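You operate a simulated robot arm through the tools that you are given. There is no shell and no other tool. Be economical: measure what you need, move in short steps, check, and stop when the job is done.

You are at the controls of a simulated robot arm. One attempt, no reset.

Task
Swap the red nozzle for the yellow one and run 20 ml into the bottle.
Fine: hang the red nozzle in the blue stand; one dose; leave the carriage at LOAD.

Only the result counts: the job must be done as asked and must still hold three seconds after the hand-in. Knocking over, shifting, dropping, spilling or breaking anything else fails it.

Robot
A 7-joint arm with a two-finger parallel gripper, fixed in place. Base frame: the origin is at the foot of the arm, x ahead of it, y to its left, z up; the work surface is at about z = 0. Readings come in m, rad, newtons and seconds.
With the tool pointing down near the work surface it reaches from about 0.22 to 0.58 m from the base axis. Its first joint turns from -1.152 to 1.152 rad. Payload 2.5 kg.
Tool frame: the origin (TCP) lies between the finger pads and is the grasp point; the fingertips stand 0.023 m ahead of it; z points along the fingers, y is the line along which they close. Largest opening 0.094 m; finger width 0.038, thickness 0.01; the body of the gripper, 0.054 by 0.096 m, starts 0.039 m behind the TCP.
Orientation is that of the tool frame in the base frame, as a unit quaternion [w, x, y, z]. With the fingers straight down and closing along the base's y, the tool's x points along the base's -x, its y along +y and its z along -z.

Tools
- The arm moves only by the tool servo_tool. Its argument "plan" is a list that holds one entry, the list of rows, each a list of 7 numbers: the shift along the base's x, y, z in units of 30 mm (1.0 is 30 mm), then the turn, a rotation vector about the base's x, y, z in units of 5 degrees (1.0 is 5 degrees), then the opening in per cent of the stroke, from 0 (shut) to 100 (fully open). In form: [[[dx, dy, dz, ax, ay, az, fingers], ...]]. A call has 1 to 10 rows; each row shifts and turns the commanded pose from where the row before left it. A call with a number of a shift or a turn outside -1 to 1 is refused whole. A row lasts 0.2 s, in which the tool goes at most 0.05 m and 0.15 rad; a call with a longer step from one row to the next is refused whole, and so is a gripper value outside its range. A pose out of reach is approached as far as the arm can. The call stops where the force on the tool passes 70 N (or 10 N more than at its start, if that is more) or the arm is blocked; 0.2 s more then pass. The fingers move at their own pace (about 0.108 m/s each) and stop on an object; they squeeze with about 25 N. The grip force told is the motor's: it shows also when the fingers shut on nothing. Time passes only in rows, and 0.2 s behind the last, so rows that do not move let the fingers close. The reply holds the time, the measured pose of the TCP, the force on the tool along the base axes, the opening and the grip force, in the units named above and with some noise, with the torque about the TCP (base axes, N m) and any sound that the robot's microphone picked up.
- Cameras (640 x 400 px; columns grow to the right, rows downward): "scene" is fixed at [0.1329, -0.4163, 0.549]; the picture's right is [0.72, -0.69, 0.00], its down [-0.37, -0.39, -0.84] and it looks along [0.59, 0.61, -0.54] (base axes); focal length 315 px, centre (320, 200). "wrist" rides on the gripper at [0.086, 0.016, -0.074] in the tool frame; the picture's right is [-0.18, 0.98, 0.00], its down [-0.58, -0.11, -0.81] and it looks along [-0.79, -0.15, 0.59] (tool axes); focal length 243 px, centre (320, 200).
- get_image(camera): a new picture of that camera. No time passes.
- measure_at(camera, pixels): there is no depth. For up to 12 entries [column, row, z] of the newest picture of that camera ("zoom" is the newest enlarged one), the place [x, y] in the base frame at which the ray of that pixel passes the height z, good to about 0.002 m. No time passes.
- inspect(camera, box): a new picture of the part [left, top, right, bottom] of that camera's present view, enlarged. No time passes.
- finish_job(): hands the job in; it is judged then, once.

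Keep the steps short. Do not move on a guess: measure, check each grasp and each placing, and mend mistakes. In all there are 80 turns and 34 pictures (those below and enlarged ones count). Leave the gripper open and the arm clear of the work at the hand-in unless told otherwise, and finish with a single line.

The tools are called after "Emit:" as name(argument=value, ...) on one line, values as JSON. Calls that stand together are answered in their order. servo_tool: Moves the arm, as the interface text tells. Its arguments: {"type":"object","properties":{"plan":{"type":"array","items":{"type":"array","items":{"type":"array","items":{"type":"number"}}}}},"required":["plan"]} The other tools are called the same way: get_image (camera) takes a picture; measure_at (camera, pixels) gives the place at which the rays of pixels pass given heights; inspect (camera, box) takes an enlarged picture of a part of a camera's view; finish_job () hands the job in.

At the start:

```text
time: 0.0
ee_pos: [0.3924, 0.025, 0.3469]
tcp_rot: [0.001, -0.001, 1.0, -0.001]
wrist_force: [1.6, 0.4, -0.3]
wrist_torque: [0.02, 0.01, -0.01]
grip_width: 0.0939
grip_force: 0.0
```

scene: 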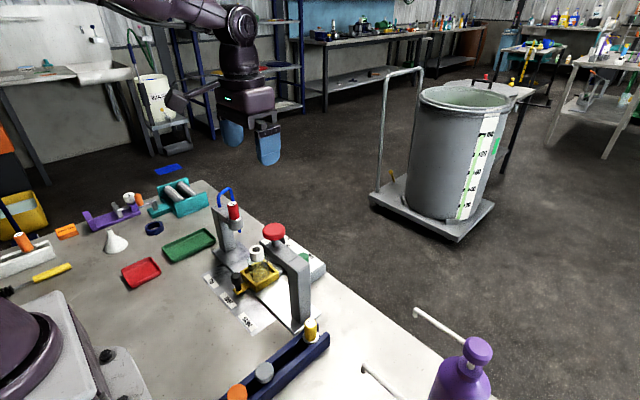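
wrist: 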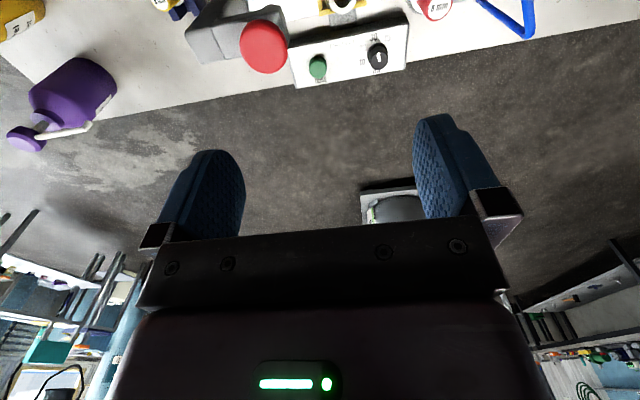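

The scene shows a dosing rig near (260,260), with the red nozzle on it at (233,210). I'll enlarge the rig and the work surface first.

Emit:
inspect(camera="scene", box=[190, 170, 350, 340])

Emit:
inspect(camera="scene", box=[0, 160, 220, 300])

Emit:
inspect(camera="scene", box=[190, 300, 350, 400])

```text
2.35 times, centred on (270, 255) of scene
```

zoom: 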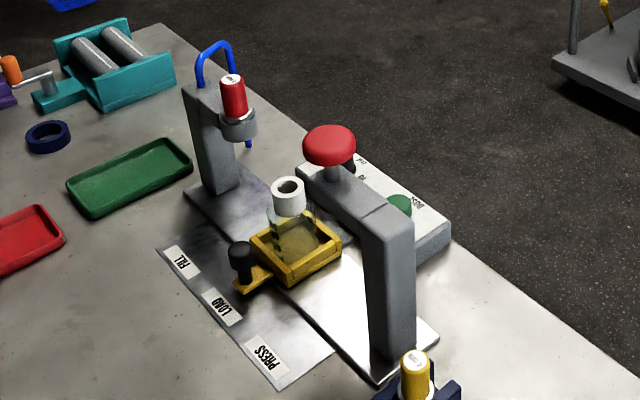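

```text
2.86 times, centred on (110, 230) of scene
```

zoom: 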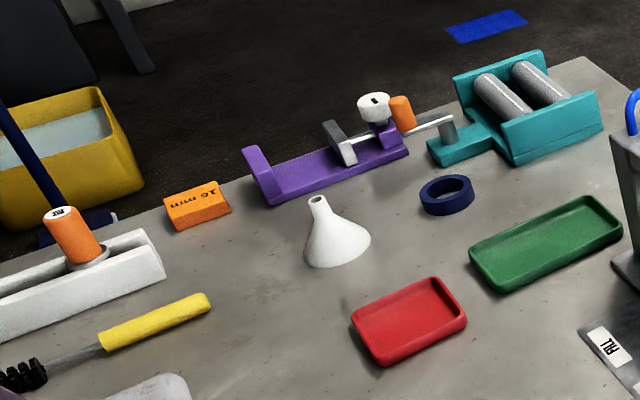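

```text
4.00 times, centred on (270, 350) of scene
```

zoom: 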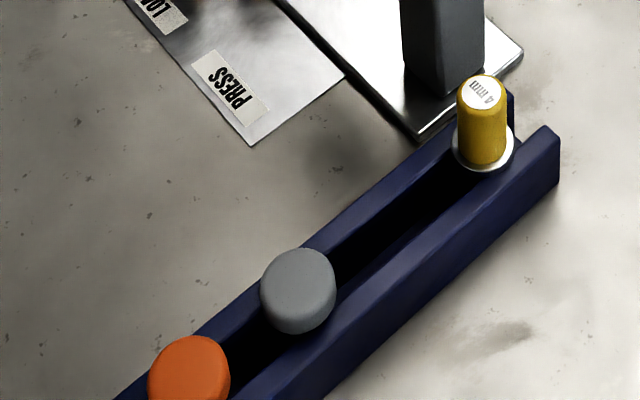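

I can see the nozzles in the blue stand: yellow, grey and orange. The control box needs a closer look, so I'll enlarge it in the wrist view and take the main positions from the scene.

Emit:
inspect(camera="wrist", box=[140, 0, 560, 130])

Emit:
get_image(camera="scene")

Emit:
measure_at(camera="scene", pixels=[[311, 322, 0.08], [311, 322, 0.1], [265, 372, 0.06], [237, 391, 0.06], [329, 337, 0.04], [315, 345, 0.04], [273, 231, 0.12], [233, 205, 0.15], [256, 250, 0.08], [250, 278, 0.05], [325, 275, 0.0], [212, 280, 0.0]])

```text
1.52 times, centred on (350, 65) of wrist
```

zoom: 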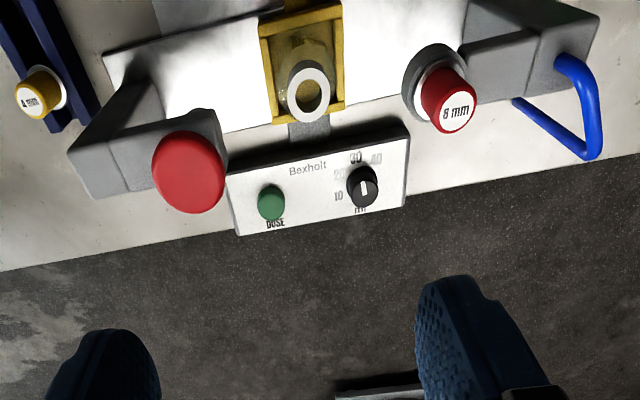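

```text
27 pictures are left
```

scene: 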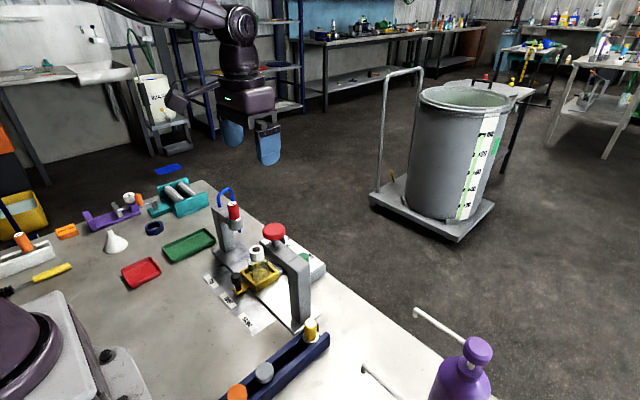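

```text
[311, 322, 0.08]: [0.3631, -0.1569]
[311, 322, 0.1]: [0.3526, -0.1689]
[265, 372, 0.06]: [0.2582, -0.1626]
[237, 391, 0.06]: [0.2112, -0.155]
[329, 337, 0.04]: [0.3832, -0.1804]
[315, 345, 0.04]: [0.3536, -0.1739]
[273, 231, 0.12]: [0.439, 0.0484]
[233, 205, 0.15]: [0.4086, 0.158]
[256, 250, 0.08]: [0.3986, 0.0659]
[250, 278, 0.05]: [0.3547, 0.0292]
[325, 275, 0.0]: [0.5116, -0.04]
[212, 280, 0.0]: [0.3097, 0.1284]
```

The yellow nozzle is marked 4 mm and the red 8 mm. The dial is labelled 10, 20, 30 and 40, and its pointer seems to be near 30. I'll pull back and tilt to get a better wrist view.

Emit:
servo_tool(plan=[[[-0.95, 0, 0.2, 0, 1, 0, 100], [-0.95, 0, 0.2, 0, 1, 0, 100], [-0.95, 0, 0.2, 0, 1, 0, 100], [-0.95, 0, 0, 0, 1, 0, 100], [-0.6, 0, 0, 0, 1, 0, 100]]])

Emit:
get_image(camera="wrist")

```text
time: 1.2
ee_pos: [0.2616, 0.0237, 0.3646]
tcp_rot: [-0.218, 0.001, 0.976, 0.0]
wrist_force: [-0.9, 0.2, 1.5]
wrist_torque: [-0.01, 0.01, 0.01]
grip_width: 0.094
grip_force: 0.0
```

```text
26 pictures are left
```

wrist: 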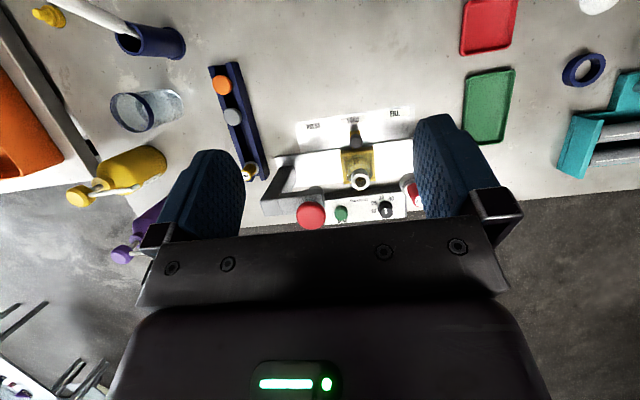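

This view shows the rig, the blue stand and the three labels. I'll enlarge the stand and the rig.

Emit:
inspect(camera="wrist", box=[190, 55, 430, 235])

Emit:
measure_at(camera="wrist", pixels=[[222, 85, 0.06], [233, 116, 0.06], [249, 172, 0.08], [211, 67, 0.04], [237, 63, 0.04], [268, 178, 0.04], [358, 180, 0.09], [354, 132, 0.05], [312, 126, 0], [352, 120, 0], [394, 113, 0], [386, 209, 0.03]])

```text
2.22 times, centred on (310, 145) of wrist
```

zoom: 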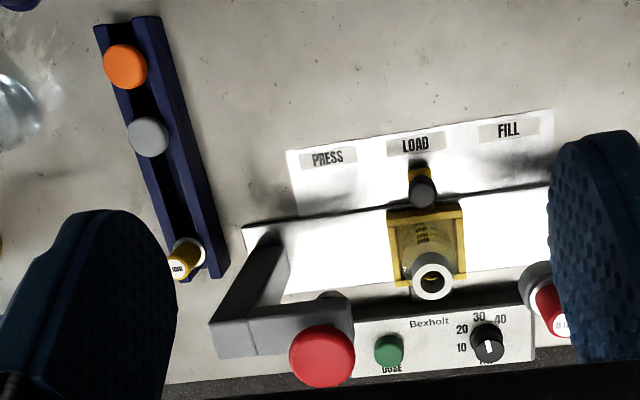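

```text
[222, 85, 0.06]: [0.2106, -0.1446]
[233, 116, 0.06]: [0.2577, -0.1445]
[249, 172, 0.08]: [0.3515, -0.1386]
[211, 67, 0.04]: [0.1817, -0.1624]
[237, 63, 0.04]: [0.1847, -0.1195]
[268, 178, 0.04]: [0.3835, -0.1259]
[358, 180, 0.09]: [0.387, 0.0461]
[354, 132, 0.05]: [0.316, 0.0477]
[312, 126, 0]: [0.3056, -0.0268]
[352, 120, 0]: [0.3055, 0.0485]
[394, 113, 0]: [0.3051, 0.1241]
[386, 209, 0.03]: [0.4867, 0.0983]
```

The carriage is at LOAD (y≈0.048) and FILL is at y≈0.124. I need the dial pointer and the head more clearly, so I'll move a bit closer above them.

Emit:
servo_tool(plan=[[[0.65, 0.8, -0.55, 0, 0, 0, 100], [0.65, 0.8, -0.55, 0, 0, 0, 100], [0.65, 0.8, -0.55, 0, 0, 0, 100], [0.65, 0.8, -0.55, 0, 0, 0, 100]]])

Emit:
inspect(camera="wrist", box=[190, 30, 470, 220])

```text
time: 2.2
ee_pos: [0.3384, 0.1215, 0.2976]
tcp_rot: [-0.216, 0.001, 0.976, 0.0]
wrist_force: [0.4, -0.7, -0.2]
wrist_torque: [0.01, 0.02, -0.02]
grip_width: 0.0941
grip_force: 0.0
```

```text
2.11 times, centred on (330, 125) of wrist
```

zoom: 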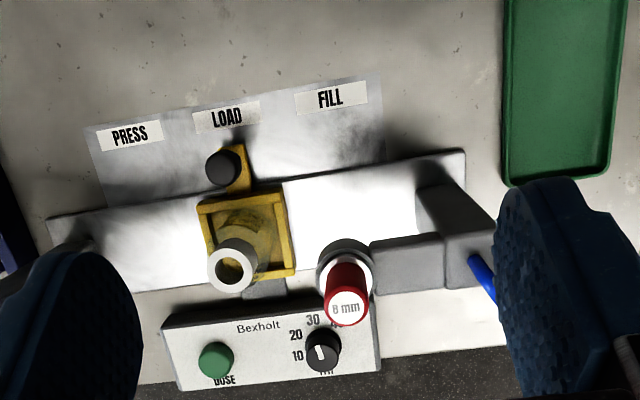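

The pointer is still too small to read, so I'll enlarge just the dial.

Emit:
inspect(camera="wrist", box=[295, 165, 355, 205])

Emit:
measure_at(camera="wrist", pixels=[[331, 193, 0.03], [331, 193, 0.04], [331, 193, 0.05], [338, 176, 0.14], [338, 176, 0.18], [338, 155, 0.11], [338, 155, 0.13], [284, 199, 0.04], [291, 159, 0.08], [291, 159, 0.1], [287, 109, 0.04], [287, 109, 0.06]])

```text
10.00 times, centred on (325, 185) of wrist
```

zoom: 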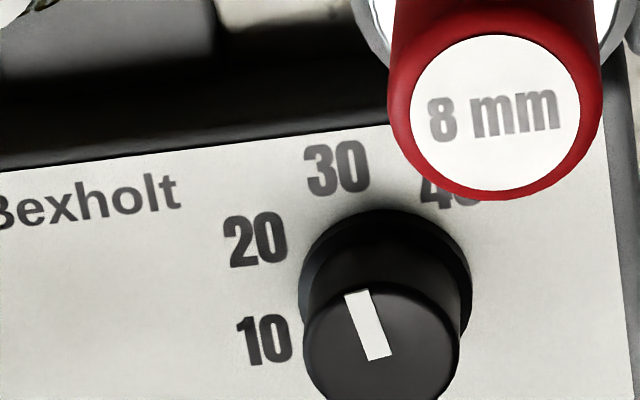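

```text
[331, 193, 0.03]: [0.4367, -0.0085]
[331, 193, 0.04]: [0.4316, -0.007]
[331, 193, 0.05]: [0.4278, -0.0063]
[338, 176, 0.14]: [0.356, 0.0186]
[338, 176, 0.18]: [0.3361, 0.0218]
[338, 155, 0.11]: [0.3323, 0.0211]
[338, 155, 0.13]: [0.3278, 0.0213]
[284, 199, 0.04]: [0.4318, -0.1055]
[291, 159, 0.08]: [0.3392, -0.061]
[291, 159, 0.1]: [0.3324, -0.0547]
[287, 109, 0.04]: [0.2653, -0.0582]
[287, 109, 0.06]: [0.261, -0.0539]
```

The pointer reads 30, so the dial has to turn about 45° counter-clockwise to reach 20. The last measurements used an outdated full picture, so I'll take a fresh one and measure again.

Emit:
get_image(camera="wrist")

Emit:
measure_at(camera="wrist", pixels=[[331, 200.5, 0.04], [331, 200.5, 0.05], [331, 200.5, 0.06], [331.5, 194.5, 0.025], [331.5, 194.5, 0.035], [331.5, 194.5, 0.045], [342.5, 176, 0.14], [342.5, 176, 0.16], [342.5, 176, 0.18], [342.5, 176, 0.2], [280, 200, 0.04], [280, 200, 0.05]])

Emit:
measure_at(camera="scene", pixels=[[233, 204.5, 0.14], [233, 204.5, 0.16], [233, 204.5, 0.18], [233, 204.5, 0.2], [310.8, 323.8, 0.07], [310.8, 323.8, 0.08], [310.8, 323.8, 0.09], [262, 217, 0.14], [264.5, 371, 0.04], [264.5, 371, 0.05], [305, 255.5, 0.04], [305, 255.5, 0.05]])

```text
22 pictures are left
```

wrist: 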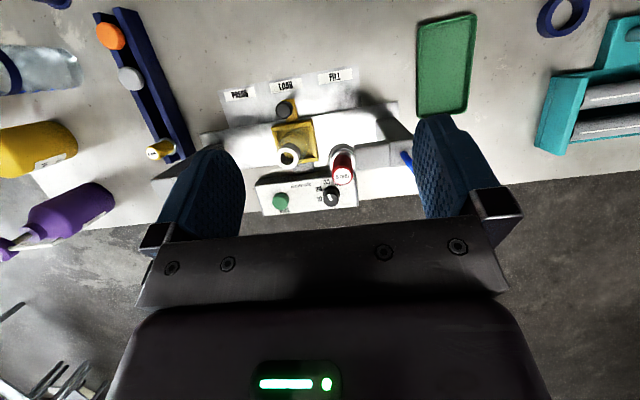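

```text
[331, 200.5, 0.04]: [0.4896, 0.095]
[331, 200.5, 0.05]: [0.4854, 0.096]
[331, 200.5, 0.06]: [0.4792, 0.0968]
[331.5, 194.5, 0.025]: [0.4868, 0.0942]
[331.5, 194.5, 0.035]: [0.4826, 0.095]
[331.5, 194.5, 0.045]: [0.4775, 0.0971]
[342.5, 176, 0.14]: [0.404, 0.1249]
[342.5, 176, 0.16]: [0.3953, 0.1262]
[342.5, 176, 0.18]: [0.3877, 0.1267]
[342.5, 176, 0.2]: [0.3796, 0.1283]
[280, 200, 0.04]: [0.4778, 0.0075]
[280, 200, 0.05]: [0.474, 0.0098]
```

```text
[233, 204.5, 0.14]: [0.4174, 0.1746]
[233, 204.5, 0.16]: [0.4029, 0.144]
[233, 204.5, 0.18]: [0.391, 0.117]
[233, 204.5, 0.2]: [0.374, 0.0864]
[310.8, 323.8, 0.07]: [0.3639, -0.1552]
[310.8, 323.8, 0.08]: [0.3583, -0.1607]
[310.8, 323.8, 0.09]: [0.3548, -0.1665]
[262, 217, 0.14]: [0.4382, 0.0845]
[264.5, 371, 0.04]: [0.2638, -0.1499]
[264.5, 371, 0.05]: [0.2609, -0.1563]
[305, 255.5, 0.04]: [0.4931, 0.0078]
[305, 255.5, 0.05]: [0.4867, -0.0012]
```

From the two views, the red nozzle's top is at about (0.393, 0.127, 0.173) and the dial knob is at about (0.487, 0.095), top z≈0.05. I'll straighten the tool, move above the knob and narrow the opening.

Emit:
servo_tool(plan=[[[0.99, -0.177, 0, 0, -1, 0, 100], [0.99, -0.177, 0, 0, -1, 0, 100], [0.99, -0.177, 0, 0, -1, 0, 100], [0.99, -0.177, 0, 0, -1, 0, 60], [0.99, -0.177, 0, 0, -1, 0, 60], [0, 0, -1, 0, 0, 0, 60], [0, 0, -1, 0, 0, 0, 60]]])

Emit:
inspect(camera="wrist", box=[160, 0, 480, 200])

```text
time: 3.8
ee_pos: [0.4877, 0.0929, 0.2358]
tcp_rot: [0.0, 0.0, 1.0, 0.0]
wrist_force: [0.1, -0.6, -0.3]
wrist_torque: [0.03, 0.01, -0.03]
grip_width: 0.0566
grip_force: 0.0
```

```text
2.00 times, centred on (320, 100) of wrist
```

zoom: 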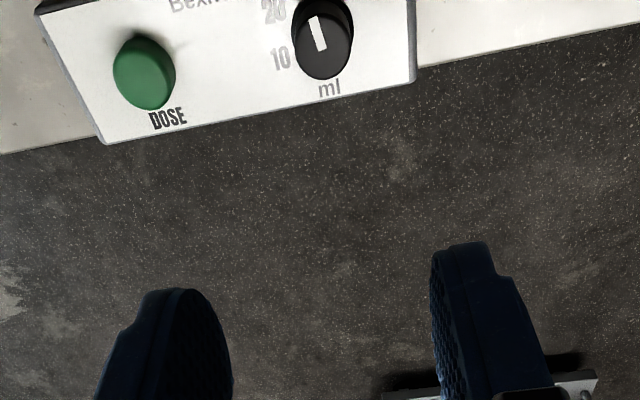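

Emit:
measure_at(camera="zoom", pixels=[[322, 42, 0.04], [322, 42, 0.05], [322, 32, 0.03], [353, 32, 0.04], [291, 42, 0.04], [146, 73, 0.03], [146, 73, 0.04], [146, 73, 0.05]])

```text
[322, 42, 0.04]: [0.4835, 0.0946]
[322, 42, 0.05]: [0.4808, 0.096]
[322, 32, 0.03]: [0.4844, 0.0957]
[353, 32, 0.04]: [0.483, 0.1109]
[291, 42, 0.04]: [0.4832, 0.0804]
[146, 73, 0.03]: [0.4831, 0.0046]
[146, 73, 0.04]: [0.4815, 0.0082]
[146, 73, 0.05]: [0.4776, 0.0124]
```

The knob centre is at about (0.483, 0.0955) and the green button at about (0.481, 0.008). I'll lower over the knob to TCP z≈0.06, watching the force.

Emit:
servo_tool(plan=[[[-0.15, 0.087, -1, 0, 0, 0, 60], [0, 0, -1, 0, 0, 0, 60], [0, 0, -1, 0, 0, 0, 60], [0, 0, -1, 0, 0, 0, 60], [0, 0, -1, 0, 0, 0, 60], [0, 0, -0.85, 0, 0, 0, 60], [0, 0, 0, 0, 0, 0, 60]]])

Emit:
inspect(camera="scene", box=[220, 180, 340, 290])

```text
time: 5.0
ee_pos: [0.4841, 0.0976, 0.1067]
tcp_rot: [0.0, -0.001, 1.0, 0.002]
wrist_force: [-5.2, -3.9, 42.1]
wrist_torque: [1.01, 3.59, 0.49]
grip_width: 0.0564
grip_force: 0.0
stopped in row 6: the force on the tool passed its limit at 96 N (the readings are from after the stop); the commanded pose is now the measured one
```

```text
3.64 times, centred on (280, 235) of scene
```

zoom: 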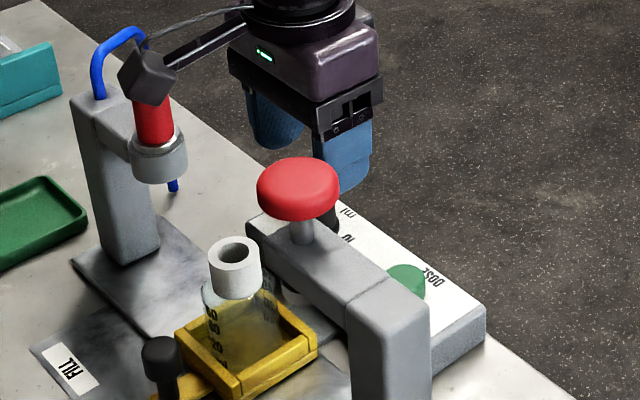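

The wrist camera is a solid part on a bracket, and it pressed on top of the red nozzle. I'll lift straight up and check for damage. After that I'll turn the tool so the camera points to a free side.

Emit:
servo_tool(plan=[[[0, 0, 1, 0, 0, 0, 60], [0, 0, 1, 0, 0, 0, 60], [0, 0, 1, 0, 0, 0, 60], [0, 0, 0.5, 0, 0, 0, 60]]])

Emit:
inspect(camera="scene", box=[200, 180, 340, 290])

```text
time: 6.0
ee_pos: [0.48, 0.098, 0.2069]
tcp_rot: [0.0, 0.0, 1.0, 0.001]
wrist_force: [0.5, -0.7, 0.1]
wrist_torque: [-0.03, 0.01, 0.01]
grip_width: 0.0564
grip_force: 0.0
```

```text
3.64 times, centred on (270, 235) of scene
```

zoom: 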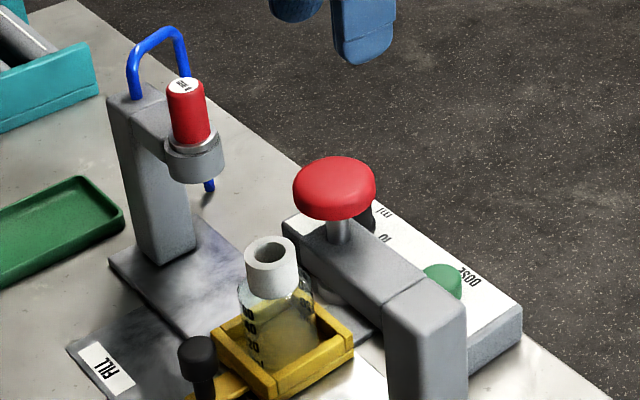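

Nothing looks damaged. Next I'll turn the tool +90° about z at this height, so the camera points to −y.

Emit:
servo_tool(plan=[[[0, 0, 0, 0, 0, 1, 60], [0, 0, 0, 0, 0, 1, 60], [0, 0, 0, 0, 0, 1, 60], [0, 0, 0, 0, 0, 1, 60], [0, 0, 0, 0, 0, 1, 60], [0, 0, 0, 0, 0, 1, 60], [0, 0, 0, 0, 0, 1, 60], [0, 0, 0, 0, 0, 1, 60], [0, 0, 0, 0, 0, 1, 60]]])

Emit:
servo_tool(plan=[[[0, 0, 0, 0, 0, 1, 60], [0, 0, 0, 0, 0, 1, 60], [0, 0, 0, 0, 0, 1, 60], [0, 0, 0, 0, 0, 1, 60], [0, 0, 0, 0, 0, 1, 60], [0, 0, 0, 0, 0, 1, 60], [0, 0, 0, 0, 0, 1, 60], [0, 0, 0, 0, 0, 1, 60], [0, 0, 0, 0, 0, 1, 60]]])

```text
time: 8.0
ee_pos: [0.482, 0.0981, 0.2074]
tcp_rot: [-0.001, -0.384, 0.923, 0.001]
wrist_force: [0.4, -0.2, 0.0]
wrist_torque: [-0.01, -0.01, -0.02]
grip_width: 0.0563
grip_force: 0.1
```

```text
time: 10.0
ee_pos: [0.4837, 0.097, 0.207]
tcp_rot: [0.002, 0.709, -0.705, 0.0]
wrist_force: [-1.0, -0.2, 0.6]
wrist_torque: [0.0, 0.02, -0.01]
grip_width: 0.0566
grip_force: 0.1
```

The tool is at +90° yaw and the camera points to −y. I'll lower to TCP z≈0.065 over the knob.

Emit:
servo_tool(plan=[[[0, -0.04, -1, 0, 0, 0, 60], [0, 0, -1, 0, 0, 0, 60], [0, 0, -1, 0, 0, 0, 60], [0, 0, -1, 0, 0, 0, 60], [0, 0, -0.73, 0, 0, 0, 60], [0, 0, 0, 0, 0, 0, 60]]])

Emit:
inspect(camera="scene", box=[230, 180, 350, 290])

```text
time: 11.4
ee_pos: [0.4842, 0.0953, 0.0629]
tcp_rot: [0.002, 0.708, -0.706, 0.0]
wrist_force: [0.3, -0.3, -0.5]
wrist_torque: [0.02, -0.02, -0.03]
grip_width: 0.0564
grip_force: 0.1
```

```text
3.64 times, centred on (290, 235) of scene
```

zoom: 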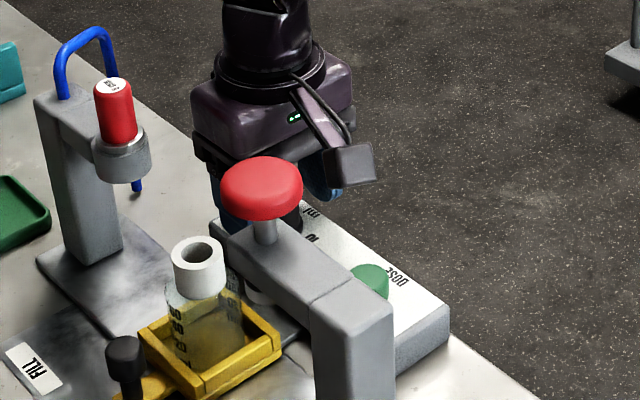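

There's no contact yet. I'll lower 6 mm more and close on the knob.

Emit:
servo_tool(plan=[[[0, 0, -0.2, 0, 0, 0, 60], [0, 0, 0, 0, 0, 0, 0], [0, 0, 0, 0, 0, 0, 0], [0, 0, 0, 0, 0, 0, 0]]])

```text
time: 12.4
ee_pos: [0.4822, 0.0943, 0.0575]
tcp_rot: [0.003, 0.708, -0.706, -0.001]
wrist_force: [-24.0, -3.8, 12.6]
wrist_torque: [-0.12, -0.33, 0.01]
grip_width: 0.0271
grip_force: 45.1
```

The knob is gripped at 27 mm with a side force of −24 N, so I'm about 2 mm too far in +x. I'll shift to centre it before turning.

Emit:
servo_tool(plan=[[[-0.08, 0, 0, 0, 0, 0, 0], [0, 0, 0, 0, 0, 0, 0]]])

```text
time: 13.0
ee_pos: [0.4829, 0.0943, 0.0578]
tcp_rot: [0.0, 0.708, -0.706, 0.002]
wrist_force: [21.3, 3.0, -26.7]
wrist_torque: [-0.17, 0.32, 0.0]
grip_width: 0.027
grip_force: 45.3
```

The side force is now in the other direction, so I'll go back half and turn +45° in small steps.

Emit:
servo_tool(plan=[[[0.04, 0, 0, 0, 0, 0, 0], [0, 0, 0, 0, 0, 1, 0], [0, 0, 0, 0, 0, 1, 0], [0, 0, 0, 0, 0, 1, 0], [0, 0, 0, 0, 0, 1, 0]]])

```text
time: 14.2
ee_pos: [0.482, 0.0949, 0.0587]
tcp_rot: [0.002, 0.82, -0.572, 0.001]
wrist_force: [22.5, -4.8, -33.3]
wrist_torque: [-0.18, -0.46, -0.02]
grip_width: 0.0269
grip_force: 44.6
```

The turn is following (20° so far). I'll continue the remaining 25°.

Emit:
servo_tool(plan=[[[0, 0, 0, 0, 0, 1, 0], [0, 0, 0, 0, 0, 1, 0], [0, 0, 0, 0, 0, 1, 0], [0, 0, 0, 0, 0, 1, 0], [0, 0, 0, 0, 0, 1, 0]]])

```text
time: 15.4
ee_pos: [0.4823, 0.0951, 0.0594]
tcp_rot: [0.001, 0.924, -0.382, 0.003]
wrist_force: [25.5, -8.8, -22.5]
wrist_torque: [0.08, -0.07, 0.0]
grip_width: 0.0271
grip_force: 45.1
```

The tool has turned 45°. I'll open, rise and look at the dial.

Emit:
servo_tool(plan=[[[0, 0, 0, 0, 0, 0, 60], [0, 0, 0, 0, 0, 0, 60], [0, 0, 1, 0, 0, 0, 60], [0, 0, 1, 0, 0, 0, 60], [0, 0, 1, 0, 0, 0, 60], [0, 0, 1, 0, 0, 0, 60], [0, 0, 1, 0, 0, 0, 60], [0, 0, 1, 0, 0, 0, 60], [0, 0, 1, 0, 0, 0, 60]]])

Emit:
inspect(camera="wrist", box=[240, 0, 400, 100])

```text
time: 17.4
ee_pos: [0.4822, 0.0942, 0.2682]
tcp_rot: [0.002, 0.924, -0.382, 0.001]
wrist_force: [-0.4, -0.2, 0.8]
wrist_torque: [0.02, 0.01, 0.01]
grip_width: 0.0564
grip_force: 0.1
```

```text
4.00 times, centred on (320, 50) of wrist
```

zoom: 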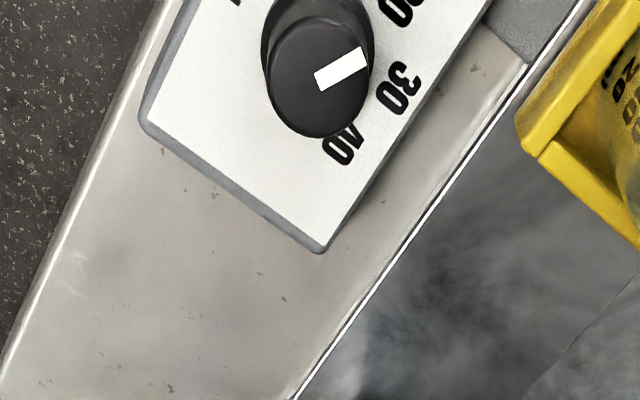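

The pointer now reads 20. Next is the red nozzle. I'll turn back to +90° yaw and move to −y so the camera sees the filling head from the side.

Emit:
servo_tool(plan=[[[-0.33, -0.27, 0.04, 0, 0, -1, 60], [-0.33, -0.27, 0.04, 0, 0, -1, 60], [-0.33, -0.27, 0.04, 0, 0, -1, 60], [-0.33, -0.27, 0.04, 0, 0, -1, 60], [-0.33, -0.27, 0.04, 0, 0, -1, 60], [-0.33, -0.27, 0.04, 0, 0, -1, 60], [-0.33, -0.27, 0.04, 0, 0, -1, 60], [-0.33, -0.27, 0.04, 0, 0, -1, 60], [-0.33, -0.27, 0.04, 0, 0, -1, 60]]])

Emit:
get_image(camera="wrist")

```text
time: 19.4
ee_pos: [0.3912, 0.0211, 0.2803]
tcp_rot: [-0.002, -0.707, 0.707, 0.001]
wrist_force: [0.2, 0.5, -0.8]
wrist_torque: [0.0, 0.01, 0.05]
grip_width: 0.0561
grip_force: 0.0
```

```text
16 pictures are left
```

wrist: 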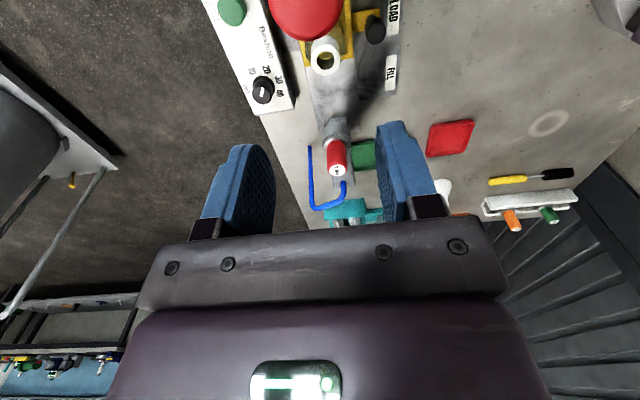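

I'll measure the red nozzle, the hose and the collar in this picture.

Emit:
measure_at(camera="wrist", pixels=[[336, 171, 0.165], [336, 171, 0.173], [336, 171, 0.18], [338, 144, 0.14], [344, 184, 0.17], [344, 184, 0.2], [322, 209, 0.2], [322, 209, 0.22], [310, 150, 0.1], [310, 150, 0.17], [263, 89, 0.05], [326, 58, 0.1]])

```text
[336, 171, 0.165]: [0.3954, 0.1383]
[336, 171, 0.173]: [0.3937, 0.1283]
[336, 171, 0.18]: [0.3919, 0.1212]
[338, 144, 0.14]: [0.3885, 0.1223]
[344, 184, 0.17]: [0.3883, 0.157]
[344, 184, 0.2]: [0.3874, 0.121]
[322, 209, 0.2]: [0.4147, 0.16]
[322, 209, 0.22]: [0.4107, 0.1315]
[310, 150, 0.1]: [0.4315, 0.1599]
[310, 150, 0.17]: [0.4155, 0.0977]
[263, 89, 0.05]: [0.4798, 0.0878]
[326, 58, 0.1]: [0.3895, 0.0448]
```

The red nozzle is at (0.393, 0.127) and the hose lies behind it at y≥0.155, top z≈0.20. I'll move above the nozzle and lower to TCP z≈0.168, slightly on the −y side, so the body clears the hose.

Emit:
servo_tool(plan=[[[0.02, 0.85, 0, 0, 0, 0, 45], [0.02, 0.85, 0, 0, 0, 0, 45], [0.02, 0.85, 0, 0, 0, 0, 45], [0, 0.85, 0, 0, 0, 0, 45], [0, 0, -1, 0, 0, 0, 45], [0, 0, -1, 0, 0, 0, 45], [0, 0, -1, 0, 0, 0, 45], [0, 0, -0.7, 0, 0, 0, 45], [0, 0, 0, 0, 0, 0, 45]]])

Emit:
inspect(camera="scene", box=[190, 160, 300, 260])

```text
time: 21.4
ee_pos: [0.3924, 0.1243, 0.1693]
tcp_rot: [0.001, 0.707, -0.707, 0.0]
wrist_force: [1.0, -0.9, 0.2]
wrist_torque: [-0.04, -0.01, -0.05]
grip_width: 0.0425
grip_force: 0.1
```

```text
4.00 times, centred on (245, 210) of scene
```

zoom: 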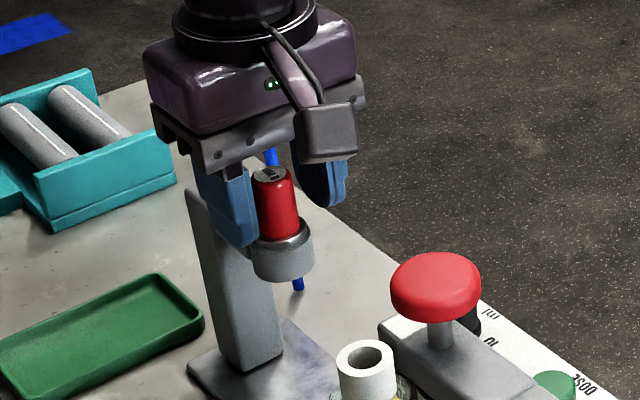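

The fingers straddle the red nozzle with no contact. I'll close on it.

Emit:
servo_tool(plan=[[[0, 0, 0, 0, 0, 0, 0], [0, 0, 0, 0, 0, 0, 0], [0, 0, 0, 0, 0, 0, 0]]])

```text
time: 22.2
ee_pos: [0.3928, 0.1243, 0.1707]
tcp_rot: [0.001, 0.707, -0.707, -0.001]
wrist_force: [-0.1, 0.7, 0.3]
wrist_torque: [0.04, 0.01, -0.02]
grip_width: 0.0204
grip_force: 25.3
```

It's gripped at 20.4 mm and centred. I'll lift slowly and watch the force.

Emit:
servo_tool(plan=[[[0, 0, 0.3, 0, 0, 0, 0], [0, 0, 0.3, 0, 0, 0, 0], [0, 0, 0.4, 0, 0, 0, 0], [0, 0, 0.5, 0, 0, 0, 0]]])

Emit:
inspect(camera="scene", box=[190, 140, 300, 240])

```text
time: 23.2
ee_pos: [0.3933, 0.1269, 0.2141]
tcp_rot: [0.001, 0.708, -0.706, 0.0]
wrist_force: [0.5, 0.6, 0.1]
wrist_torque: [0.0, 0.02, 0.04]
grip_width: 0.0202
grip_force: 24.8
```

```text
4.00 times, centred on (245, 190) of scene
```

zoom: 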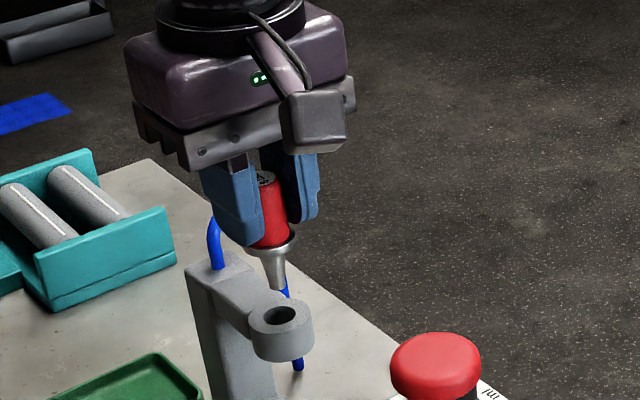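

The red nozzle came out cleanly; it's a cap, a metal flange and a cone tip. I'll raise it and carry it to the −y side of the blue stand for a view of the stand.

Emit:
servo_tool(plan=[[[0, 0, 1, 0, 0, 0, 0], [0, 0, 1, 0, 0, 0, 0], [-0.23, -1, 0, 0, 0, 0, 0], [-0.23, -1, 0, 0, 0, 0, 0], [-0.23, -1, 0, 0, 0, 0, 0], [-0.23, -1, 0, 0, 0, 0, 0], [-0.23, -1, 0, 0, 0, 0, 0], [-0.23, -1, 0, 0, 0, 0, 0], [-0.23, -1, 0, 0, 0, 0, 0], [-0.23, -1, 0, 0, 0, 0, 0]]])

Emit:
servo_tool(plan=[[[-0.23, -1, 0, 0, 0, 0, 0], [-0.23, -1, 0, 0, 0, 0, 0], [-0.23, -1, 0, 0, 0, 0, 0], [-0.23, -0.6, 0, 0, 0, 0, 0], [0, 0, 0, 0, 0, 0, 0]]])

Emit:
get_image(camera="wrist")

```text
time: 25.4
ee_pos: [0.3408, -0.1129, 0.2743]
tcp_rot: [0.001, 0.708, -0.706, 0.0]
wrist_force: [0.1, -0.5, -1.2]
wrist_torque: [0.0, 0.03, 0.02]
grip_width: 0.0202
grip_force: 24.9
```

```text
time: 26.6
ee_pos: [0.3125, -0.2227, 0.2739]
tcp_rot: [0.001, 0.707, -0.707, 0.0]
wrist_force: [0.5, 0.6, -0.3]
wrist_torque: [-0.07, -0.02, 0.02]
grip_width: 0.0203
grip_force: 24.6
```

```text
13 pictures are left
```

wrist: 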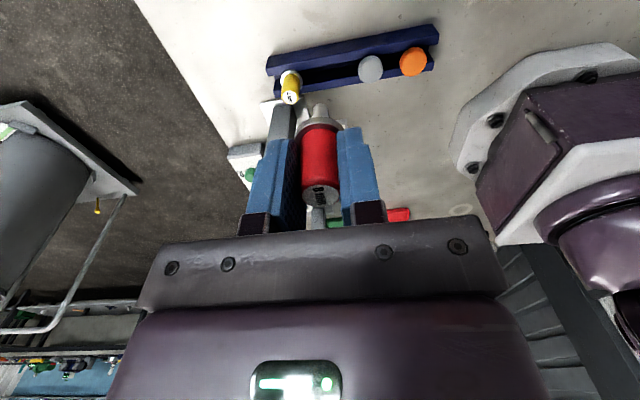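

The stand is fully visible, and the slot between yellow and grey is empty. I'll enlarge it for exact positions.

Emit:
inspect(camera="wrist", box=[255, 10, 447, 130])

```text
3.33 times, centred on (351, 70) of wrist
```

zoom: 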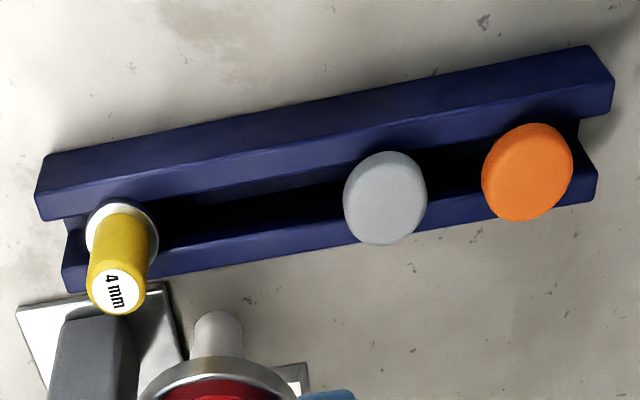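

I'll measure the yellow nozzle, the slot edges and the neighbours.

Emit:
measure_at(camera="zoom", pixels=[[118, 290, 0.06], [118, 290, 0.07], [118, 290, 0.08], [122, 232, 0.03], [122, 232, 0.04], [250, 165, 0.035], [250, 200, 0.035], [250, 218, 0.035], [250, 250, 0.035], [385, 195, 0.05], [40, 185, 0.035], [65, 270, 0.035]])

Emit:
measure_at(camera="scene", pixels=[[310.75, 323.75, 0.06], [310.75, 323.75, 0.07], [310.75, 338, 0.03], [310.75, 338, 0.04], [315, 339, 0.03]])

```text
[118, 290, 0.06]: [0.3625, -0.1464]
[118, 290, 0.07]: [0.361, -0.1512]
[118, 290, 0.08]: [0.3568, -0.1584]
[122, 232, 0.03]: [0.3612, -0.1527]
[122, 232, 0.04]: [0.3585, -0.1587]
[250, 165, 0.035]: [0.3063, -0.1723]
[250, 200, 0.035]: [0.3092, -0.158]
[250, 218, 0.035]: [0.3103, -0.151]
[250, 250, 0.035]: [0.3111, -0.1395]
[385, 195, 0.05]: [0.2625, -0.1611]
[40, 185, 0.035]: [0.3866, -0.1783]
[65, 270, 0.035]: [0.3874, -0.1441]
```

```text
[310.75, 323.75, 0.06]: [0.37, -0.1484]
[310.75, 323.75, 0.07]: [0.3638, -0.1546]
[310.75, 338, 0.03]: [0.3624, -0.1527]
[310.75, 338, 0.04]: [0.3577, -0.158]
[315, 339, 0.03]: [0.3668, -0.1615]
```

I'll check the slot line and its direction with a few more points at rail-top height.

Emit:
measure_at(camera="zoom", pixels=[[180, 203, 0.033], [180, 232, 0.033], [180, 265, 0.033], [250, 193, 0.033], [250, 218, 0.033], [250, 252, 0.033], [330, 180, 0.033], [330, 203, 0.033], [330, 236, 0.033], [450, 160, 0.033], [450, 192, 0.033], [590, 200, 0.033]])

```text
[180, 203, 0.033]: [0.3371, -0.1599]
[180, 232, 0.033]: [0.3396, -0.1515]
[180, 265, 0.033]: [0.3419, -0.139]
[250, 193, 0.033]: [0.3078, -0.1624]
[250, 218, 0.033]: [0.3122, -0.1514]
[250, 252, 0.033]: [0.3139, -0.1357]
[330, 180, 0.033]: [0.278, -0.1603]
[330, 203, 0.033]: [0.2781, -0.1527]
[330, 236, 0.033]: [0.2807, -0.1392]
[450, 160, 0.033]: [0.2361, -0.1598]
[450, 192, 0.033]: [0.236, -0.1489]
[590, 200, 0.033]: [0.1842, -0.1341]
```

The slot runs along x at y≈−0.155, with free space around x≈0.31. Before lowering I need the positions of the press pillar and the pump bottles near the stand.

Emit:
measure_at(camera="zoom", pixels=[[165, 285, 0.005], [185, 358, 0.005], [18, 308, 0.005], [60, 320, 0.15], [135, 315, 0.15], [60, 320, 0.12], [135, 315, 0.12]])

Emit:
measure_at(camera="scene", pixels=[[295, 332, 0.005], [300, 324, 0.005], [311, 315, 0.005], [310, 262, 0.14], [298, 268, 0.14], [465, 375, 0.15], [415, 310, 0.15], [415, 310, 0.2], [363, 368, 0.15], [363, 368, 0.2], [478, 350, 0.2], [480, 345, 0.15]])

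```text
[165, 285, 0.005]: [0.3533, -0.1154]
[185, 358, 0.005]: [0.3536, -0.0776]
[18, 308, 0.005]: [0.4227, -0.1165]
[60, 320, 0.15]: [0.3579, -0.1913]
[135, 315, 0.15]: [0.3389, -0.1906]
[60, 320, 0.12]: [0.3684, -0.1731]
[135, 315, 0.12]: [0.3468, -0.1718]
```

```text
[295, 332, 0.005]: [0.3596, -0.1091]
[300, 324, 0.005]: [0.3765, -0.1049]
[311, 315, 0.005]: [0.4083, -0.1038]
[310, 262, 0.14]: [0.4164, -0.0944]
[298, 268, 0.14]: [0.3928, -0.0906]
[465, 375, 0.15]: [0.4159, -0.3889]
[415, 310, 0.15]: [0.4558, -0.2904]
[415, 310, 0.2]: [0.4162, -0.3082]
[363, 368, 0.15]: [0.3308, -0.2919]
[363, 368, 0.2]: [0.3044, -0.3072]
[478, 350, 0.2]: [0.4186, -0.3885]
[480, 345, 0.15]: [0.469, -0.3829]
```

The press pillar face is at y≈−0.105 and the bottle spouts are at y≈−0.29. A yaw of about 45° keeps the camera and the hand clear of both. I'll turn −45° while moving above the slot at x≈0.31.

Emit:
servo_tool(plan=[[[0, 0.243, 0, 0, 0, -1, 0], [0, 0.243, 0, 0, 0, -1, 0], [0, 0.243, 0, 0, 0, -1, 0], [0, 0.243, 0, 0, 0, -1, 0], [0, 0.243, 0, 0, 0, -1, 0], [0, 0.243, 0, 0, 0, -1, 0], [0, 0.243, 0, 0, 0, -1, 0], [0, 0.243, 0, 0, 0, -1, 0], [0, 0.243, 0, 0, 0, -1, 0], [0, 0, 0, 0, 0, 0, 0]]])

Emit:
servo_tool(plan=[[[0, 0, -1, 0, 0, 0, 0], [0, 0, -1, 0, 0, 0, 0], [0, 0, -1, 0, 0, 0, 0], [0, 0, -1, 0, 0, 0, 0], [0, 0, -1, 0, 0, 0, 0], [0, 0, -0.3, 0, 0, 0, 0], [0, 0, 0, 0, 0, 0, 0]]])

Emit:
inspect(camera="scene", box=[200, 270, 360, 400])

```text
time: 28.8
ee_pos: [0.3109, -0.1556, 0.2743]
tcp_rot: [0.0, -0.382, 0.924, 0.001]
wrist_force: [0.2, -0.1, -0.4]
wrist_torque: [-0.03, -0.02, -0.02]
grip_width: 0.0204
grip_force: 25.2
```

```text
time: 30.4
ee_pos: [0.3128, -0.1601, 0.1156]
tcp_rot: [-0.002, -0.383, 0.924, 0.001]
wrist_force: [0.2, 0.4, -1.1]
wrist_torque: [-0.01, 0.0, 0.05]
grip_width: 0.0205
grip_force: 24.8
```

```text
3.08 times, centred on (280, 335) of scene
```

zoom: 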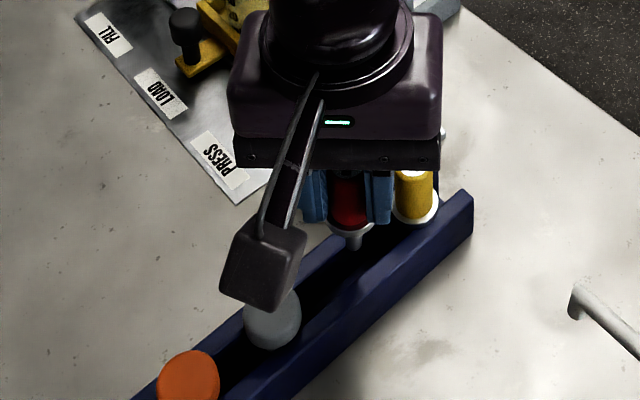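

The cone tip is over the slot between yellow and grey. I'll lower in small steps and watch the force.

Emit:
servo_tool(plan=[[[0, 0, -0.4, 0, 0, 0, 0], [0, 0, -0.4, 0, 0, 0, 0], [0, 0, -0.3, 0, 0, 0, 0], [0, 0, 0, 0, 0, 0, 0]]])

```text
time: 31.4
ee_pos: [0.3112, -0.1574, 0.0825]
tcp_rot: [-0.001, -0.383, 0.924, 0.0]
wrist_force: [0.5, -0.7, -0.8]
wrist_torque: [0.0, 0.0, -0.05]
grip_width: 0.0205
grip_force: 24.8
```

There's no contact at z=0.0825, so I'll continue in finer steps.

Emit:
servo_tool(plan=[[[0, 0, -0.2, 0, 0, 0, 0], [0, 0, -0.15, 0, 0, 0, 0], [0, 0, -0.1, 0, 0, 0, 0], [0, 0, 0, 0, 0, 0, 0]]])

```text
time: 32.4
ee_pos: [0.3119, -0.1575, 0.0691]
tcp_rot: [-0.001, -0.384, 0.923, 0.0]
wrist_force: [0.0, -0.2, -0.6]
wrist_torque: [0.02, 0.01, 0.0]
grip_width: 0.0206
grip_force: 25.0
```

Emit:
servo_tool(plan=[[[0, 0, -0.1, 0, 0, 0, 0], [0, 0, -0.07, 0, 0, 0, 0], [0, 0, 0, 0, 0, 0, 0]]])

Emit:
inspect(camera="scene", box=[260, 300, 340, 370])

```text
time: 33.2
ee_pos: [0.3131, -0.1565, 0.0647]
tcp_rot: [-0.001, -0.384, 0.923, -0.001]
wrist_force: [-3.7, -2.1, 19.9]
wrist_torque: [-0.02, 0.07, 0.05]
grip_width: 0.0204
grip_force: 24.7
```

```text
5.71 times, centred on (300, 335) of scene
```

zoom: 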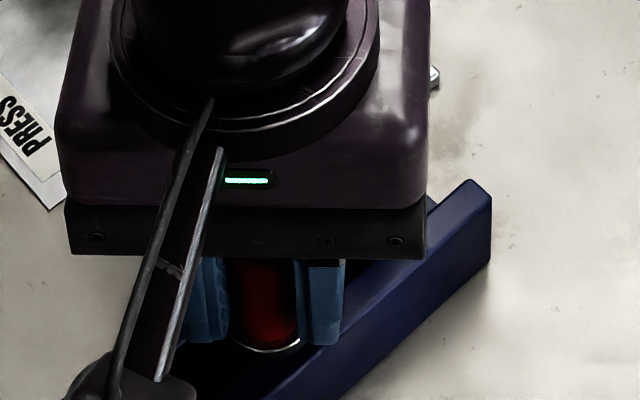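

The 20 N reading at z≈0.066 matches the expected seat height, so the flange is resting on the rails. I'll relieve 1 mm, open only to 32% because yellow is close, and rise.

Emit:
servo_tool(plan=[[[0, 0, 0.04, 0, 0, 0, 0], [0, 0, 0, 0, 0, 0, 32], [0, 0, 0, 0, 0, 0, 32], [0, 0, 0.3, 0, 0, 0, 32], [0, 0, 0.6, 0, 0, 0, 32], [0, 0, 1, 0, 0, 0, 32], [0, 0, 0.6, 0, 0, 0, 32]]])

Emit:
inspect(camera="scene", box=[240, 300, 340, 390])

```text
time: 34.8
ee_pos: [0.3121, -0.1584, 0.1404]
tcp_rot: [-0.001, -0.383, 0.924, 0.0]
wrist_force: [0.0, -0.3, 0.3]
wrist_torque: [-0.03, -0.02, 0.05]
grip_width: 0.0301
grip_force: 0.2
```

```text
4.44 times, centred on (290, 345) of scene
```

zoom: 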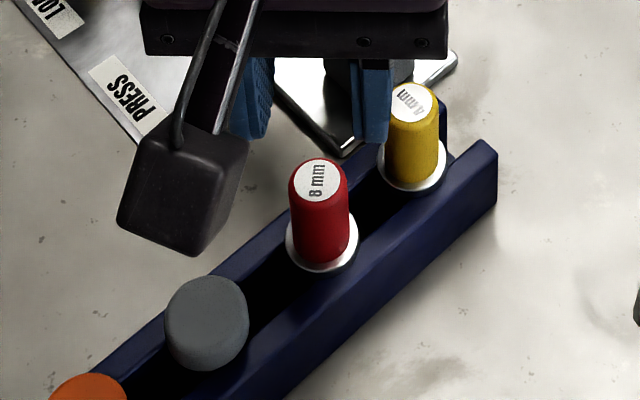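

Red hangs upright in the stand. I'll measure yellow relative to red in the same picture.

Emit:
measure_at(camera="zoom", pixels=[[318, 178, 0.068], [411, 102, 0.068], [322, 245, 0.035], [414, 170, 0.035]])

```text
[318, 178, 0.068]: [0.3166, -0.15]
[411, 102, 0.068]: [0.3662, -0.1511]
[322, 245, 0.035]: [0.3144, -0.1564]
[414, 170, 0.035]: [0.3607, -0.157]
```

Yellow is at about (0.3625, −0.1565). I'll move above it and lower to the same grasp height as red.

Emit:
servo_tool(plan=[[[0.55, 0.01, 0, 0, 0, 0, 36], [0.55, 0.01, 0, 0, 0, 0, 36], [0.55, 0.01, 0, 0, 0, 0, 36], [0, 0, 0, 0, 0, 0, 36], [0, 0, -0.8, 0, 0, 0, 36], [0, 0, -0.8, 0, 0, 0, 36], [0, 0, -0.5, 0, 0, 0, 36], [0, 0, -0.4, 0, 0, 0, 36], [0, 0, 0, 0, 0, 0, 36]]])

```text
time: 36.8
ee_pos: [0.3602, -0.1563, 0.0644]
tcp_rot: [-0.002, -0.383, 0.924, 0.001]
wrist_force: [-0.1, 0.8, -0.6]
wrist_torque: [0.01, 0.02, -0.01]
grip_width: 0.0338
grip_force: 0.1
```

No contact on the way down. I'll close on yellow.

Emit:
servo_tool(plan=[[[0, 0, 0, 0, 0, 0, 0], [0, 0, 0, 0, 0, 0, 0], [0, 0, 0, 0, 0, 0, 0]]])

```text
time: 37.6
ee_pos: [0.3618, -0.1561, 0.0645]
tcp_rot: [-0.001, -0.384, 0.923, 0.0]
wrist_force: [1.3, -0.1, 0.2]
wrist_torque: [0.03, 0.02, 0.0]
grip_width: 0.0206
grip_force: 25.2
```

It's gripped at 20.6 mm. I'll lift straight up.

Emit:
servo_tool(plan=[[[0, 0, 0.4, 0, 0, 0, 0], [0, 0, 0.6, 0, 0, 0, 0], [0, 0, 1, 0, 0, 0, 0], [0, 0, 1, 0, 0, 0, 0], [0, 0, 1, 0, 0, 0, 0], [0, 0, 1, 0, 0, 0, 0], [0, 0, 1, 0, 0, 0, 0], [0, 0, 1, 0, 0, 0, 0]]])

Emit:
get_image(camera="wrist")

```text
time: 39.4
ee_pos: [0.36, -0.1583, 0.2731]
tcp_rot: [-0.002, -0.383, 0.924, 0.001]
wrist_force: [0.0, 0.7, -0.5]
wrist_torque: [-0.02, 0.01, 0.01]
grip_width: 0.0205
grip_force: 24.7
```

```text
8 pictures are left
```

wrist: 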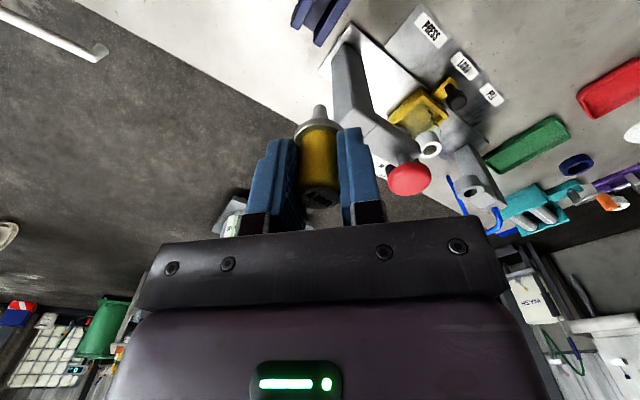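

I'll measure where yellow sits in the grip, using the tip and flange pixels. I'll also measure the filling head ring.

Emit:
measure_at(camera="wrist", pixels=[[320, 193, 0.2756], [318, 127, 0.241], [319, 107, 0.222], [319, 107, 0.218], [480, 189, 0.138], [480, 189, 0.13], [455, 101, 0.05], [429, 144, 0.1]])

```text
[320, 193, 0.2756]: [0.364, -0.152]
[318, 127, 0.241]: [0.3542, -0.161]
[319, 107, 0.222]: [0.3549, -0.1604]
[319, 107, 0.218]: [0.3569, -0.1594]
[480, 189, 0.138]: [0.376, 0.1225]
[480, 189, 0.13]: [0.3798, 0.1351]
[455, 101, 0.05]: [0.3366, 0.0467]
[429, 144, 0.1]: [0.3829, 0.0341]
```

By dead reckoning, yellow should seat at a commanded pose of about (0.3956, 0.1278) at +90° yaw. I'll carry it there at height, turning +45° on the way.

Emit:
servo_tool(plan=[[[0.111, 0.946, 0, 0, 0, 0.9, 0], [0.111, 0.946, 0, 0, 0, 0.9, 0], [0.111, 0.946, 0, 0, 0, 0.9, 0], [0.111, 0.946, 0, 0, 0, 0.9, 0], [0.111, 0.946, 0, 0, 0, 0.9, 0], [0.111, 0.946, 0, 0, 0, 0.9, 0], [0.111, 0.946, 0, 0, 0, 0.9, 0], [0.111, 0.946, 0, 0, 0, 0.9, 0], [0.111, 0.946, 0, 0, 0, 0.9, 0], [0.111, 0.946, 0, 0, 0, 0.9, 0]]])

Emit:
servo_tool(plan=[[[0, 0, -0.6, 0, 0, 0, 0], [0, 0, -0.7, 0, 0, 0, 0], [0, 0, -0.7, 0, 0, 0, 0], [0, 0, 0, 0, 0, 0, 0]]])

Emit:
inspect(camera="scene", box=[190, 140, 300, 240])

```text
time: 41.6
ee_pos: [0.3907, 0.1279, 0.2756]
tcp_rot: [0.001, 0.708, -0.706, 0.0]
wrist_force: [-0.1, -0.6, 0.1]
wrist_torque: [0.03, 0.05, 0.01]
grip_width: 0.0201
grip_force: 25.0
```

```text
time: 42.6
ee_pos: [0.3935, 0.1296, 0.2142]
tcp_rot: [0.001, 0.707, -0.707, 0.0]
wrist_force: [-0.2, 0.9, -0.1]
wrist_torque: [0.0, -0.03, -0.02]
grip_width: 0.0203
grip_force: 25.1
```

```text
4.00 times, centred on (245, 190) of scene
```

zoom: 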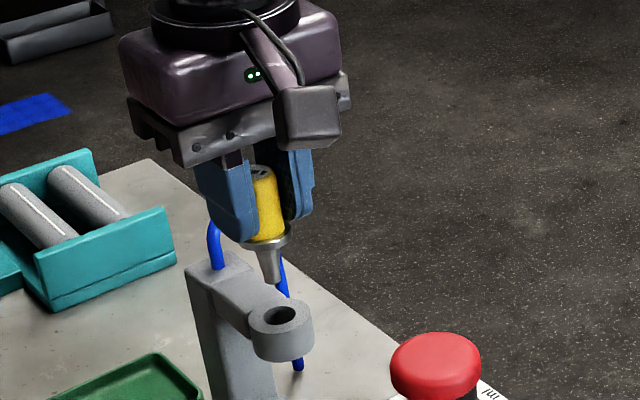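

Compared with the red picture at the same height, yellow sits about 5 zoomed px to the left. I'll check the tip against the hole axis by measurement.

Emit:
measure_at(camera="zoom", pixels=[[280, 316, 0.138], [280, 316, 0.135], [271, 283, 0.155], [271, 283, 0.16], [277, 288, 0.155], [277, 288, 0.16], [267, 243, 0.18], [275, 245, 0.18]])

```text
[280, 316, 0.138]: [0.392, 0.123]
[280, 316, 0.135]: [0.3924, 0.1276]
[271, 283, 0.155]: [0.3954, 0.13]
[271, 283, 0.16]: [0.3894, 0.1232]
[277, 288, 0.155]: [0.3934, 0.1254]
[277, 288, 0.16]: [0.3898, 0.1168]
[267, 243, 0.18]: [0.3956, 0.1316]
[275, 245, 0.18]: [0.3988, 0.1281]
```

Yellow is about 3–4 mm too far in +y. I'll shift −3 mm and lower carefully.

Emit:
servo_tool(plan=[[[0, -0.1, 0, 0, 0, 0, 0], [0, 0, -0.3, 0, 0, 0, 0], [0, 0, -0.2, 0, 0, 0, 0], [0, 0, -0.2, 0, 0, 0, 0], [0, 0, -0.2, 0, 0, 0, 0], [0, 0, 0, 0, 0, 0, 0]]])

```text
time: 44.0
ee_pos: [0.3942, 0.1244, 0.1876]
tcp_rot: [0.002, 0.707, -0.707, 0.0]
wrist_force: [-1.1, 0.5, -1.1]
wrist_torque: [0.01, -0.02, 0.02]
grip_width: 0.0204
grip_force: 24.4
```

There's no contact at z=0.188, so the tip is entering the ring. I'll continue in small steps.

Emit:
servo_tool(plan=[[[0, 0, -0.15, 0, 0, 0, 0], [0, 0, -0.15, 0, 0, 0, 0], [0, 0, -0.15, 0, 0, 0, 0], [0, 0, -0.1, 0, 0, 0, 0], [0, 0, 0, 0, 0, 0, 0]]])

```text
time: 45.2
ee_pos: [0.3934, 0.1243, 0.17]
tcp_rot: [0.003, 0.708, -0.706, -0.001]
wrist_force: [-6.6, -4.3, 0.3]
wrist_torque: [-0.16, 0.22, -0.02]
grip_width: 0.0203
grip_force: 25.2
```

It's nearly at seat height with a small side contact. I'll go 2–3 mm further to seat the flange.

Emit:
servo_tool(plan=[[[0, 0, -0.05, 0, 0, 0, 0], [0, 0, -0.05, 0, 0, 0, 0], [0, 0, 0, 0, 0, 0, 0]]])

```text
time: 46.0
ee_pos: [0.3933, 0.125, 0.1683]
tcp_rot: [0.004, 0.708, -0.707, -0.001]
wrist_force: [-17.5, -5.7, 3.6]
wrist_torque: [-0.17, 0.5, 0.0]
grip_width: 0.0204
grip_force: 25.2
```

The side force of −17 N in x means I'm slightly too far in +x. I'll shift −1.5 mm and press down a little more.

Emit:
servo_tool(plan=[[[-0.05, -0.02, 0, 0, 0, 0, 0], [0, 0, 0, 0, 0, 0, 0]]])

```text
time: 46.6
ee_pos: [0.3924, 0.1262, 0.1702]
tcp_rot: [0.001, 0.708, -0.706, 0.001]
wrist_force: [-2.9, -3.1, -0.9]
wrist_torque: [-0.12, 0.14, 0.0]
grip_width: 0.0204
grip_force: 25.4
```

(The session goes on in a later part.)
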